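You operate a simulated robot arm through the tools that you are given. There is no shell and no other tool. Be economical: measure what you need, move in short steps, check, and stop when the job is done.

The job below is to be done with a simulated robot arm. You get a single attempt, and the scene is never put back.

JOB
Take the orange box and leave it on top of the grey lid board.

Only the result counts: the job must be done as asked and must still hold three seconds after the hand-in. Knocking over, shifting, dropping, spilling or breaking anything else fails it. A push-on lid holds only when it is set on centred and level and pressed home; a screw cap is set on level and turned clockwise until tight.

ROBOT AND FRAMES
A 7-joint arm with a two-finger parallel gripper, fixed in place. Base frame: the origin is at the foot of the arm, x ahead of it, y to its left, z up; the work surface is at about z = 0. Lengths are in m, angles in rad, forces in N, time in s.
With the tool pointing down near the work surface it reaches from about 0.24 to 0.62 m from the base axis. Its first joint turns from -1.152 to 1.152 rad. Payload 2.6 kg.
The tool frame sits at the grasp point between the pads (the TCP): z along the fingers, y along the line on which they close. The tips reach 0.03 m beyond it. Largest opening 0.094 m; finger width 0.028, thickness 0.01; the body of the gripper, 0.05 by 0.096 m, starts 0.055 m behind the TCP.
Orientation is told as [roll, pitch, yaw] about the base's x, y, z axes, in that order, counted from this pose: with the fingers straight down and closing along the base's y, the tool's x points along the base's -x, its y along +y and its z along -z.

CONTROLS
- The arm moves only by the tool arm_command. Its argument "steps" is a list of rows, each an object of numbers (a shift or turn left out is 0, a gripper value left out holds the last): "claw": the finger opening in m, from 0 to 0.094; "x", "y", "z": the shift along the base's x, y, z in m; "twist": the turn about the base's z in rad. In form: [{"claw": .., "x": .., "y": .., "z": .., "twist": ..}, ...]. A call has 1 to 20 rows; each row is the pose to reach, as a shift and turn from the pose commanded when the call began. A row lasts 0.2 s, in which the tool goes at most 0.05 m and 0.15 rad; a call with a longer step from one row to the next is refused whole, and so is a gripper value outside its range. Where a pose cannot be reached the arm comes as near as it can. A force on the tool above 40 N (or 10 N above the force at the start of the call, whichever is more), or a blocked arm, ends the call early, and 0.2 s more pass. Each finger travels about 0.072 m/s and halts on what it meets, pressing with about 41 N; the grip force reading is that of the motor and also rises with nothing between the fingers. The clock runs only during rows and for 0.2 s after the last one: add rows that repeat a pose to give the fingers time. It gives the time, the measured TCP pose, the force on the tool (base axes), the opening and the grip force at its end, in the units of the frame above (readings bear some noise), and new pictures: "pictures" is both (left out), scene, wrist or none.
- Cameras (640 x 400 px; columns grow to the right, rows downward): "scene" is fixed at [0.0308, 0.4266, 0.5676]; the picture's right is [-0.83, -0.55, 0.00], its down [-0.30, 0.46, -0.83] and it looks along [0.46, -0.69, -0.55] (base axes); focal length 290 px, centre (320, 200). "wrist" rides on the gripper at [-0.037, 0, -0.058] in the tool frame; the picture's right is [0.00, -1.00, 0.00], its down [0.97, 0.00, -0.24] and it looks along [0.24, 0.00, 0.97] (tool axes); focal length 218 px, centre (320, 200).
- pixel_to_xyz(camera, pixels): there is no depth. For up to 12 entries [column, row, z] of the newest picture of that camera ("zoom" is the newest enlarged one), the place [x, y] in the base frame at which the ray of that pixel passes the height z, good to about 0.002 m. The clock stands still meanwhile.
- close_up(camera, box): a new picture of the part [left, top, right, bottom] of that camera's present view, enlarged. The clock stands still meanwhile.
- finish_job(): hands the job in; it is judged then, once.

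Keep the steps short. Do not move on a guess: measure, check each grasp and each placing, and mend mistakes. In all there are 60 turns and 120 pictures (those below and enlarged ones count). Leave the gripper open and the arm clear of the work at the hand-in unless told otherwise, and finish with a single line.

The tools are called after "Call:" as a command line: name --argument value ..., lists and objects as JSON in quotes. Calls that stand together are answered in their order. arm_command: Moves the arm, as the interface text tells. Its arguments: {"type":"object","properties":{"steps":{"type":"array","items":{"type":"object","properties":{"claw":{"type":"number"},"x":{"type":"number"},"y":{"type":"number"},"z":{"type":"number"},"twist":{"type":"number"}}}},"pictures":{"type":"string","enum":["both","scene","wrist","none"]}},"required":["steps"]} The other tools are called the same way: pixel_to_xyz (camera, pixels) gives the place at which the rays of pixels pass given heights; close_up (camera, box) takes an enlarged picture of a part of a camera's view; finish_job () hands the job in.

At the start:

```text
time_s: 0.0
tool_pos: [0.3405, -0.175, 0.3455]
orientation: [0.0, 0.001, 0.0]
wrist_force: [0.6, 0.8, -0.8]
opening: 0.094
gripper_force: 0.1
```

scene: 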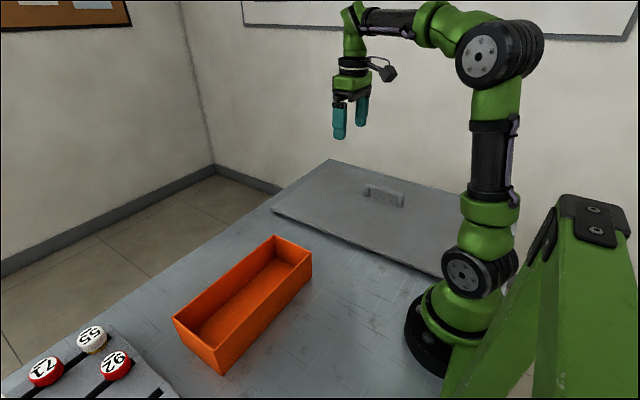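
wrist: 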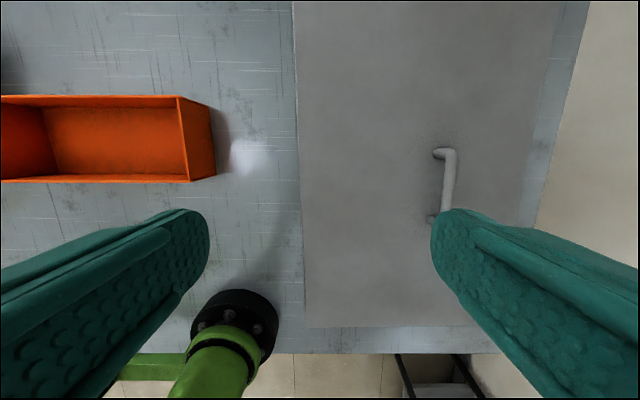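

I see an open orange box in the scene view (rim corners near (173,318), (274,236), (312,257), (217,350)) and the grey board with a handle near (384,195). First I enlarge both and measure them.

Call:
close_up --camera "scene" --box '[150, 220, 342, 390]'

Call:
close_up --camera "scene" --box '[250, 140, 490, 290]'

Call:
pixel_to_xyz --camera "scene" --pixels '[[225, 374, 0], [312, 281, 0], [180, 337, 0], [217, 348, 0.05], [312, 256, 0.05], [275, 236, 0.05], [173, 318, 0.05], [270, 210, 0.01], [330, 160, 0.01], [440, 277, 0.01]]'

Call:
pixel_to_xyz --camera "wrist" --pixels '[[178, 97, 0.05], [190, 182, 0.05], [216, 174, 0], [209, 106, 0], [292, 2, 0.01], [305, 327, 0.01], [530, 220, 0.01], [440, 153, 0.04], [434, 218, 0.04]]'

```text
2.35 times, centred on (246, 305) of scene
```

zoom: 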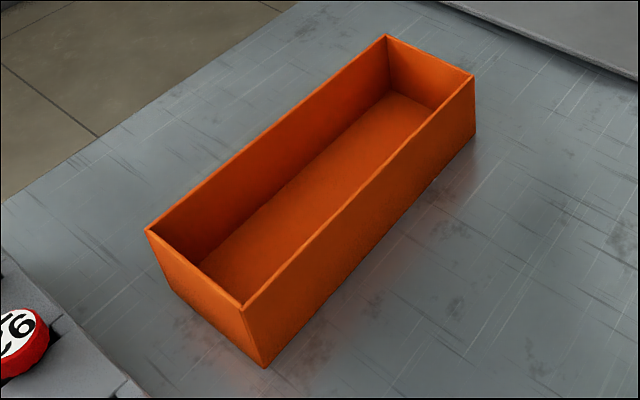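

```text
2.67 times, centred on (370, 215) of scene
```

zoom: 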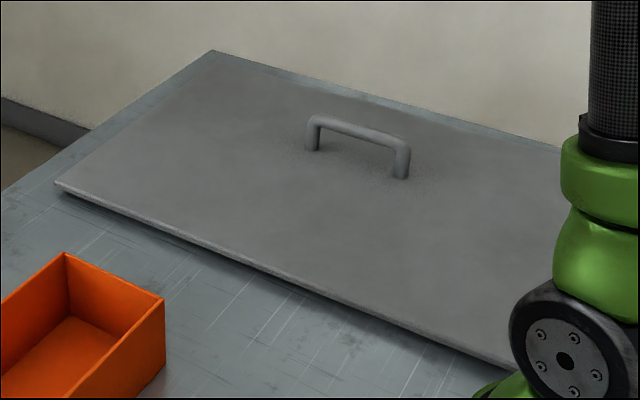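

```text
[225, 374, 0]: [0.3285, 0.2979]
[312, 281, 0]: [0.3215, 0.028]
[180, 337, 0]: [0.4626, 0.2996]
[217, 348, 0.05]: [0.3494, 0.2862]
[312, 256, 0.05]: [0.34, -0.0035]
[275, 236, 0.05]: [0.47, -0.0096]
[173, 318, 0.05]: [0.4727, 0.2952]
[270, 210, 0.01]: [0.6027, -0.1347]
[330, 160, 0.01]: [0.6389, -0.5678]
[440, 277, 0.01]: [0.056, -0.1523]
```

```text
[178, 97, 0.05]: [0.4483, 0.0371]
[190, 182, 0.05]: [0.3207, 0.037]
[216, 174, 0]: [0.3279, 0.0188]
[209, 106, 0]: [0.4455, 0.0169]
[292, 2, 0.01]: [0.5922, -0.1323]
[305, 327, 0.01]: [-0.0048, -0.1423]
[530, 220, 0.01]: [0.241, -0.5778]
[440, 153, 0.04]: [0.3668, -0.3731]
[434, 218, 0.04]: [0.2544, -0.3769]
```

The box is about x 0.327–0.444, y 0.018–0.297, with the rim at z ≈ 0.082. At 0.117 wide it is too wide to span, so I'll pinch the middle of the near long wall (x ≈ 0.33) with the fingers closing along x. The board spans y −0.14 to −0.57, with its handle at y ≈ −0.375. Next I move above the wall while turning +π/2.

Call:
arm_command --steps '[{"claw": 0.094, "x": -0.001, "y": 0.028, "z": -0.01, "twist": 0.131}, {"x": -0.002, "y": 0.055, "z": -0.02, "twist": 0.262}, {"x": -0.003, "y": 0.083, "z": -0.03, "twist": 0.393}, {"x": -0.004, "y": 0.111, "z": -0.04, "twist": 0.524}, {"x": -0.005, "y": 0.138, "z": -0.05, "twist": 0.654}, {"x": -0.006, "y": 0.166, "z": -0.06, "twist": 0.785}, {"x": -0.007, "y": 0.194, "z": -0.07, "twist": 0.916}, {"x": -0.008, "y": 0.221, "z": -0.08, "twist": 1.047}, {"x": -0.009, "y": 0.249, "z": -0.09, "twist": 1.178}, {"x": -0.01, "y": 0.277, "z": -0.1, "twist": 1.309}, {"x": -0.011, "y": 0.304, "z": -0.11, "twist": 1.44}, {"x": -0.012, "y": 0.332, "z": -0.12, "twist": 1.5708}, {"x": -0.012, "y": 0.332, "z": -0.12, "twist": 1.5708}]'

```text
time_s: 2.8
tool_pos: [0.329, 0.1567, 0.2261]
orientation: [-0.001, 0.0, 1.574]
wrist_force: [-0.1, -0.3, -0.1]
opening: 0.094
gripper_force: 0.1
```

scene: 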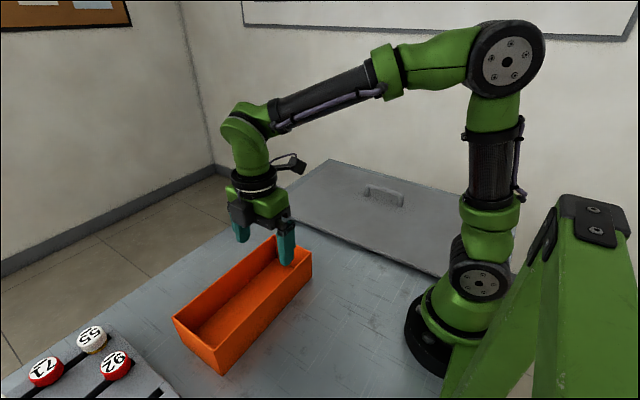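
wrist: 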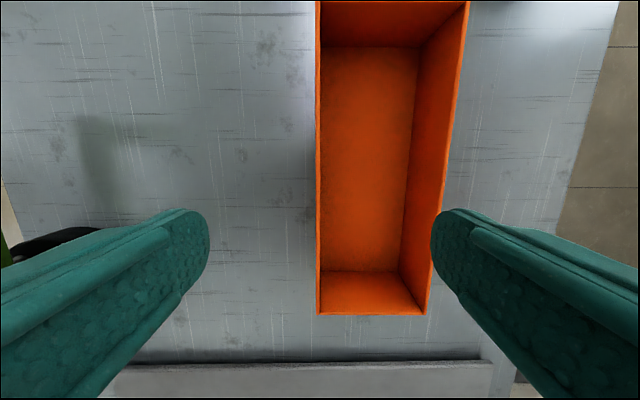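

The near wall lies at column ≈318, nearly centred between the fingers. I check the rim position at z = 0.082.

Call:
pixel_to_xyz --camera "wrist" --pixels '[[315, 2, 0.082], [318, 314, 0.082], [427, 315, 0.082], [469, 2, 0.082], [321, 150, 0.082], [316, 150, 0.082]]'

Call:
close_up --camera "wrist" --box '[270, 220, 450, 330]'

```text
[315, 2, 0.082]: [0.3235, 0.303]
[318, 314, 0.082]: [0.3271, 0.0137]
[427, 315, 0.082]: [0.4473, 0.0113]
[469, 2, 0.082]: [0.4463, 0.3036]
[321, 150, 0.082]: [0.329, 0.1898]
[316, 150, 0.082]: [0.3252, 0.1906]
```

```text
3.56 times, centred on (360, 275) of wrist
```

zoom: 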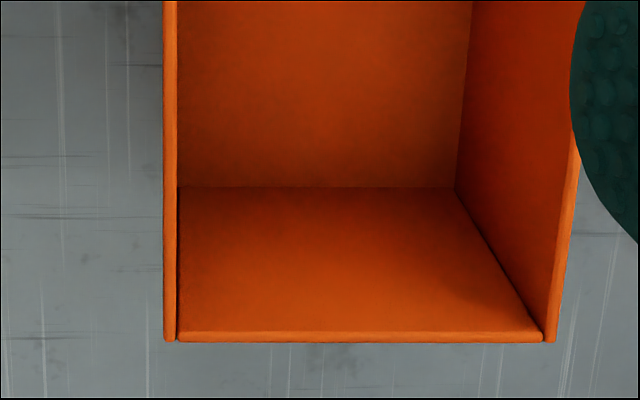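

The wall is ≈4 mm thick and centred at x ≈ 0.327. I shift −2 mm and descend to TCP z ≈ 0.056, keeping the tips about 0.026 above the table.

Call:
arm_command --steps '[{"x": -0.002, "z": -0.03}, {"x": -0.002, "z": -0.06}, {"x": -0.002, "z": -0.09}, {"x": -0.002, "z": -0.12}, {"x": -0.002, "z": -0.145}, {"x": -0.002, "z": -0.16}, {"x": -0.002, "z": -0.17}, {"x": -0.002, "z": -0.17}]'

```text
time_s: 4.6
tool_pos: [0.3258, 0.1569, 0.0556]
orientation: [0.0, 0.0, 1.572]
wrist_force: [0.2, 0.0, 0.2]
opening: 0.0942
gripper_force: 0.2
```

scene: 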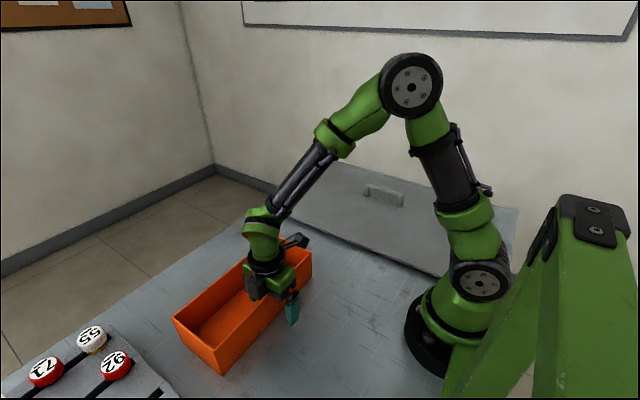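
wrist: 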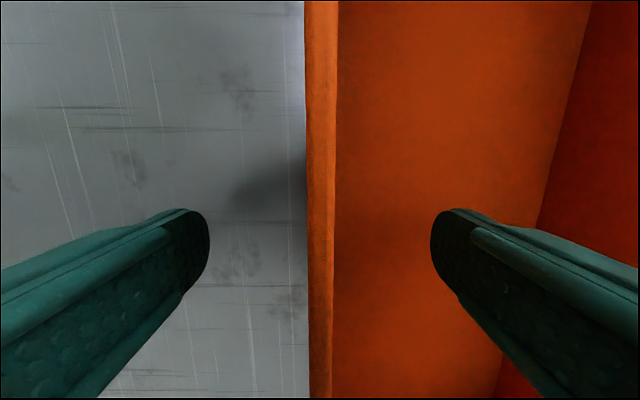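

The fingers straddle the wall, which sits at columns 305–338 and is well centred. I close the gripper and allow time for the fingers to travel.

Call:
arm_command --steps '[{"claw": 0.06}, {"claw": 0.03}, {"claw": 0.0}, {"claw": 0.0}, {"claw": 0.0}, {"claw": 0.0}, {"claw": 0.0}]' --pictures "wrist"

```text
time_s: 6.2
tool_pos: [0.326, 0.156, 0.0562]
orientation: [0.0, 0.0, 1.574]
wrist_force: [-1.0, -1.5, 0.3]
opening: 0.0075
gripper_force: 40.9
```

wrist: 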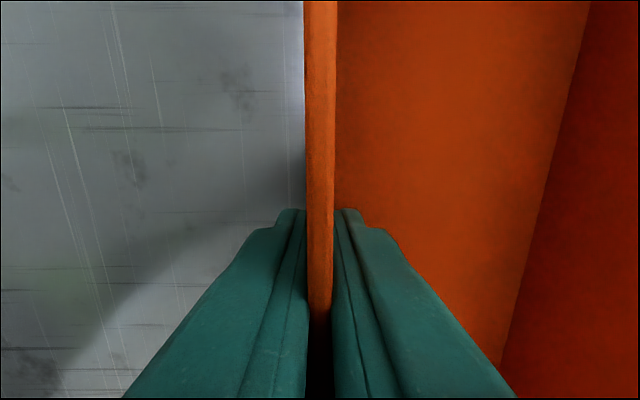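

The wall is gripped: opening 7.5 mm, force 41 N. I lift slowly by 4 cm and check.

Call:
arm_command --steps '[{"z": 0.005}, {"z": 0.01}, {"z": 0.02}, {"z": 0.03}, {"z": 0.04}, {"z": 0.04}]'

```text
time_s: 7.6
tool_pos: [0.3272, 0.1553, 0.0957]
orientation: [0.001, 0.001, 1.572]
wrist_force: [-0.1, -0.9, -0.7]
opening: 0.0079
gripper_force: 41.2
```

scene: 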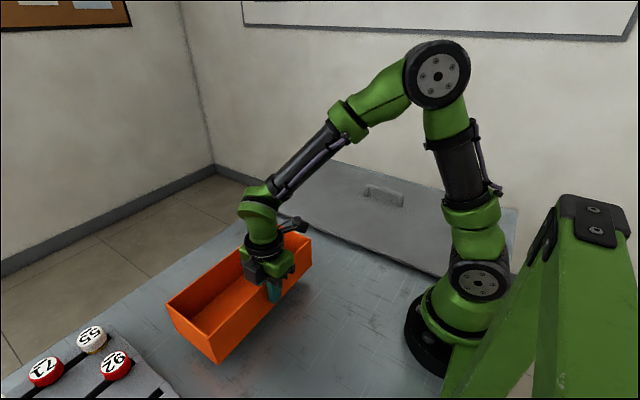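
wrist: 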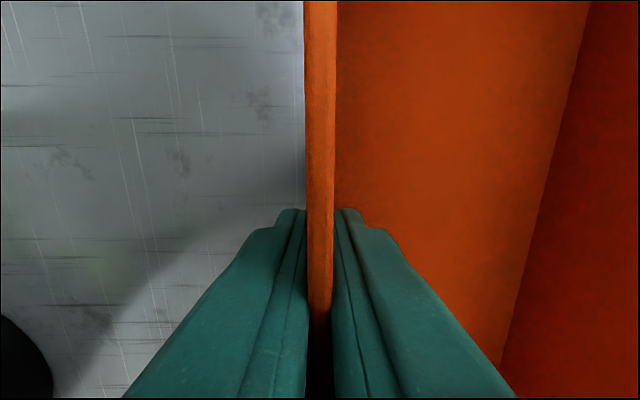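

The box hangs level, is firmly held and weighs little. I raise it to TCP z ≈ 0.17, then carry it to y ≈ −0.19 while turning back −π/2. That puts its long side along x, between the board edge and the handle.

Call:
arm_command --steps '[{"z": 0.025}, {"z": 0.05}, {"z": 0.075}, {"z": 0.075, "y": -0.01, "twist": -0.045}, {"z": 0.075, "y": -0.034, "twist": -0.155}, {"z": 0.075, "y": -0.058, "twist": -0.265}, {"z": 0.075, "y": -0.082, "twist": -0.375}, {"z": 0.075, "y": -0.106, "twist": -0.485}, {"z": 0.075, "y": -0.13, "twist": -0.595}, {"z": 0.075, "y": -0.154, "twist": -0.705}, {"z": 0.075, "y": -0.178, "twist": -0.815}, {"z": 0.075, "y": -0.202, "twist": -0.925}, {"z": 0.075, "y": -0.226, "twist": -1.035}, {"z": 0.075, "y": -0.25, "twist": -1.145}, {"z": 0.075, "y": -0.274, "twist": -1.255}, {"z": 0.075, "y": -0.298, "twist": -1.365}, {"z": 0.075, "y": -0.322, "twist": -1.475}, {"z": 0.075, "y": -0.338, "twist": -1.545}, {"z": 0.075, "y": -0.345, "twist": -1.5708}, {"z": 0.075, "y": -0.345, "twist": -1.5708}]'

```text
time_s: 11.8
tool_pos: [0.3263, -0.1885, 0.1708]
orientation: [-0.002, 0.001, 0.001]
wrist_force: [0.5, -0.4, -0.8]
opening: 0.0078
gripper_force: 41.4
```

scene: 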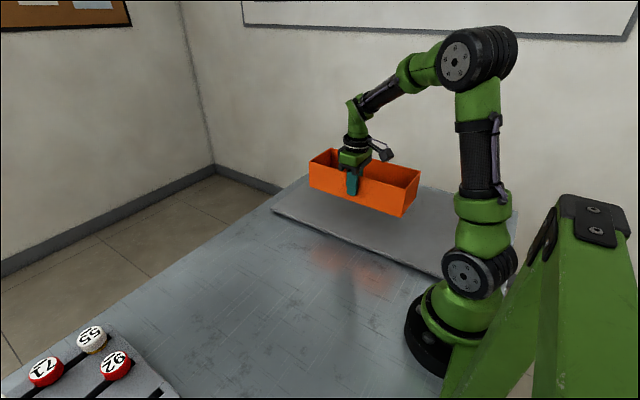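
wrist: 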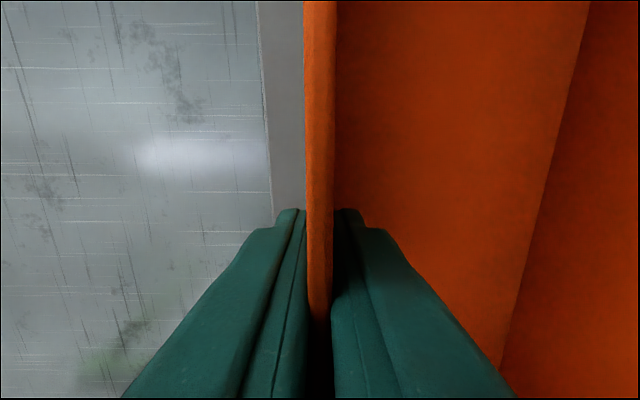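

The box hangs over the board; the board edge shows at columns 260–272, outside the near wall. I measure that edge, then lower to TCP z ≈ 0.085, about 2 cm above contact, with a further −1 cm in y.

Call:
pixel_to_xyz --camera "wrist" --pixels '[[258, 20, 0.01], [270, 180, 0.01]]'

Call:
arm_command --steps '[{"y": -0.005, "z": -0.01}, {"y": -0.01, "z": -0.025}, {"y": -0.01, "z": -0.045}, {"y": -0.01, "z": -0.065}, {"y": -0.01, "z": -0.08}, {"y": -0.01, "z": -0.086}, {"y": -0.01, "z": -0.086}]'

```text
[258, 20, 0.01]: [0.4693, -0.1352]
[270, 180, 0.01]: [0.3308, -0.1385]
```

```text
time_s: 13.4
tool_pos: [0.3269, -0.1988, 0.0842]
orientation: [0.0, -0.001, 0.0]
wrist_force: [0.4, 0.0, -0.4]
opening: 0.0074
gripper_force: 41.0
```

scene: 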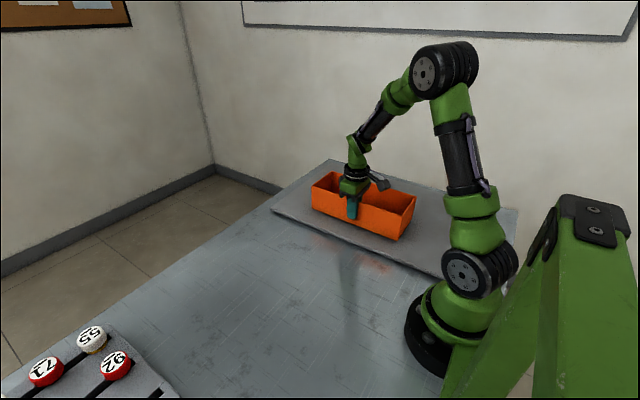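
wrist: 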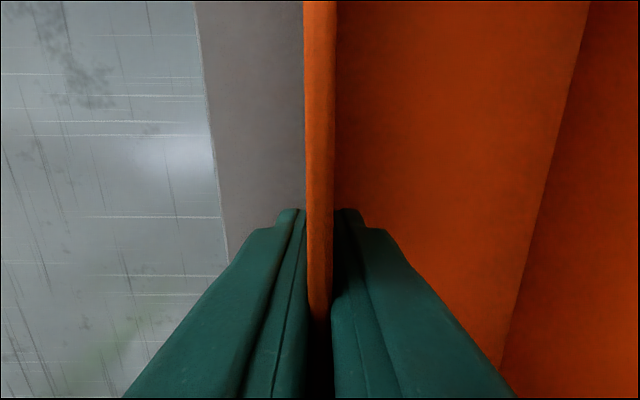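

Still clear of the board, with about 6 cm of margin to its edge. I lower in 2 mm steps, watching for contact.

Call:
arm_command --steps '[{"z": -0.003}, {"z": -0.006}, {"z": -0.009}, {"z": -0.011}, {"z": -0.013}, {"z": -0.015}, {"z": -0.015}]' --pictures "none"

```text
time_s: 14.6
tool_pos: [0.3283, -0.2, 0.0765]
orientation: [-0.001, -0.003, -0.001]
wrist_force: [-0.9, -0.1, 3.7]
opening: 0.0076
gripper_force: 40.6
stopped in row 5: the force on the tool passed its limit (the readings are from after the stop); the commanded pose is now the measured one
```

Contact came at TCP z ≈ 0.0765, implying a board top near 0.02. I look closely to confirm the box is resting on the board and level.

Call:
close_up --camera "scene" --box '[290, 150, 450, 260]'

```text
3.64 times, centred on (370, 205) of scene
```

zoom: 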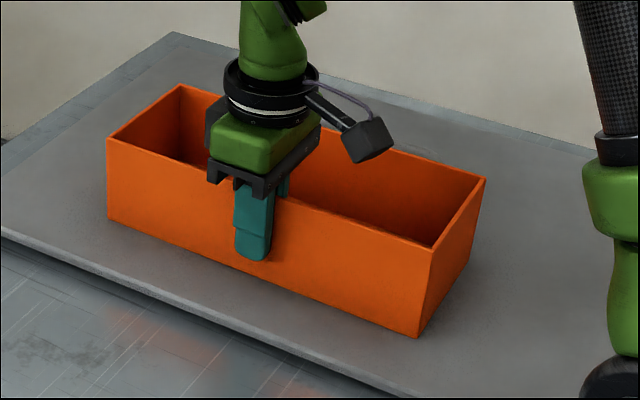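

It looks seated. I check that the front bottom edge (zoom (107,219) and (417,337)) fits the known wall position at board height.

Call:
pixel_to_xyz --camera "zoom" --pixels '[[107, 219, 0.01], [107, 219, 0.02], [107, 219, 0.03], [417, 337, 0.01], [417, 337, 0.02], [417, 337, 0.03], [107, 137, 0.1], [432, 248, 0.1], [486, 178, 0.1], [466, 262, 0.02]]'

```text
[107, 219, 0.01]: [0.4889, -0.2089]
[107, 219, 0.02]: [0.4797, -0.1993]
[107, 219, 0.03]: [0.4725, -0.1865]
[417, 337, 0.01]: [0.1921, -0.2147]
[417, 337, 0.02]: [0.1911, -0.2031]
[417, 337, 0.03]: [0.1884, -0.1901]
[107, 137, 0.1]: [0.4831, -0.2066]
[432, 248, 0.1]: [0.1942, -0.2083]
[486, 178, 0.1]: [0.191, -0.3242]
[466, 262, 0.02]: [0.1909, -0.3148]
```

The edge fits z ≈ 0.02 at both ends, so the box sits level on the board, about 0.05 short of the handle. I open the fingers gently in place.

Call:
arm_command --steps '[{"claw": 0.02}, {"claw": 0.035}, {"claw": 0.05}, {"claw": 0.06}, {"claw": 0.06}, {"claw": 0.06}]'

```text
time_s: 15.9
tool_pos: [0.3276, -0.1987, 0.0762]
orientation: [-0.001, -0.002, -0.001]
wrist_force: [0.0, -0.1, -0.7]
opening: 0.0601
gripper_force: 0.0
```

scene: 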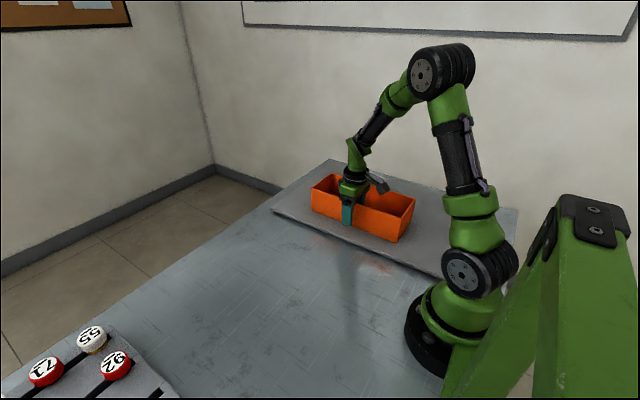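
wrist: 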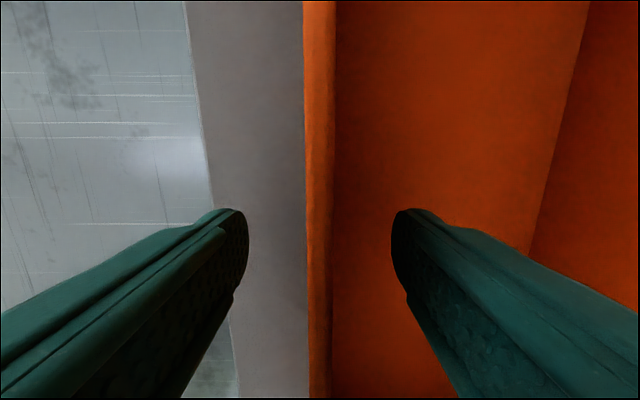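

The fingers are free of the wall and the box stayed put. I retreat straight up.

Call:
arm_command --steps '[{"z": 0.015}, {"z": 0.04}, {"z": 0.08}, {"z": 0.12}, {"z": 0.16}, {"z": 0.2}, {"z": 0.24}, {"z": 0.24, "claw": 0.094}, {"z": 0.24}, {"z": 0.24}]'

Call:
close_up --camera "scene" --box '[270, 150, 450, 270]'

```text
time_s: 18.1
tool_pos: [0.3281, -0.199, 0.3163]
orientation: [-0.003, -0.003, -0.002]
wrist_force: [0.1, 0.8, -0.4]
opening: 0.094
gripper_force: 0.1
```

scene: 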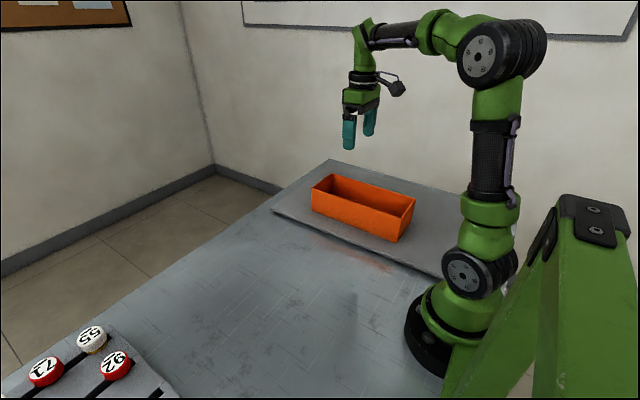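
wrist: 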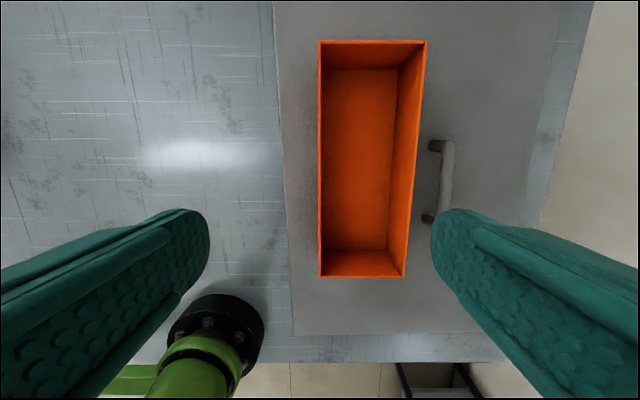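

```text
3.33 times, centred on (360, 210) of scene
```

zoom: 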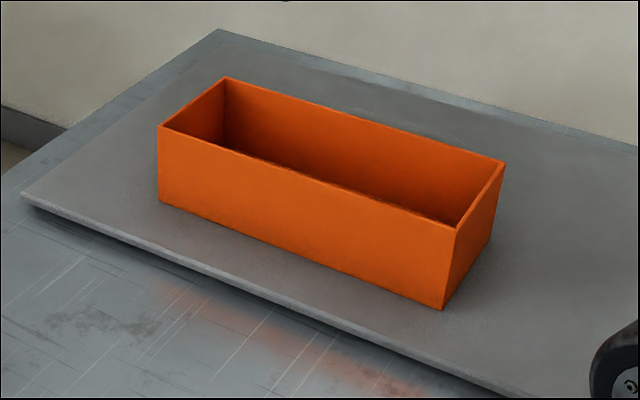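

The box rests flat on the board, clear of the handle and all edges. The gripper is open and well above it, and nothing else has moved, so I hand in.

Call:
finish_job

```text
The job is handed in.
```

The orange box is resting flat on top of the grey lid board, the gripper is open and clear, and the job is handed in.
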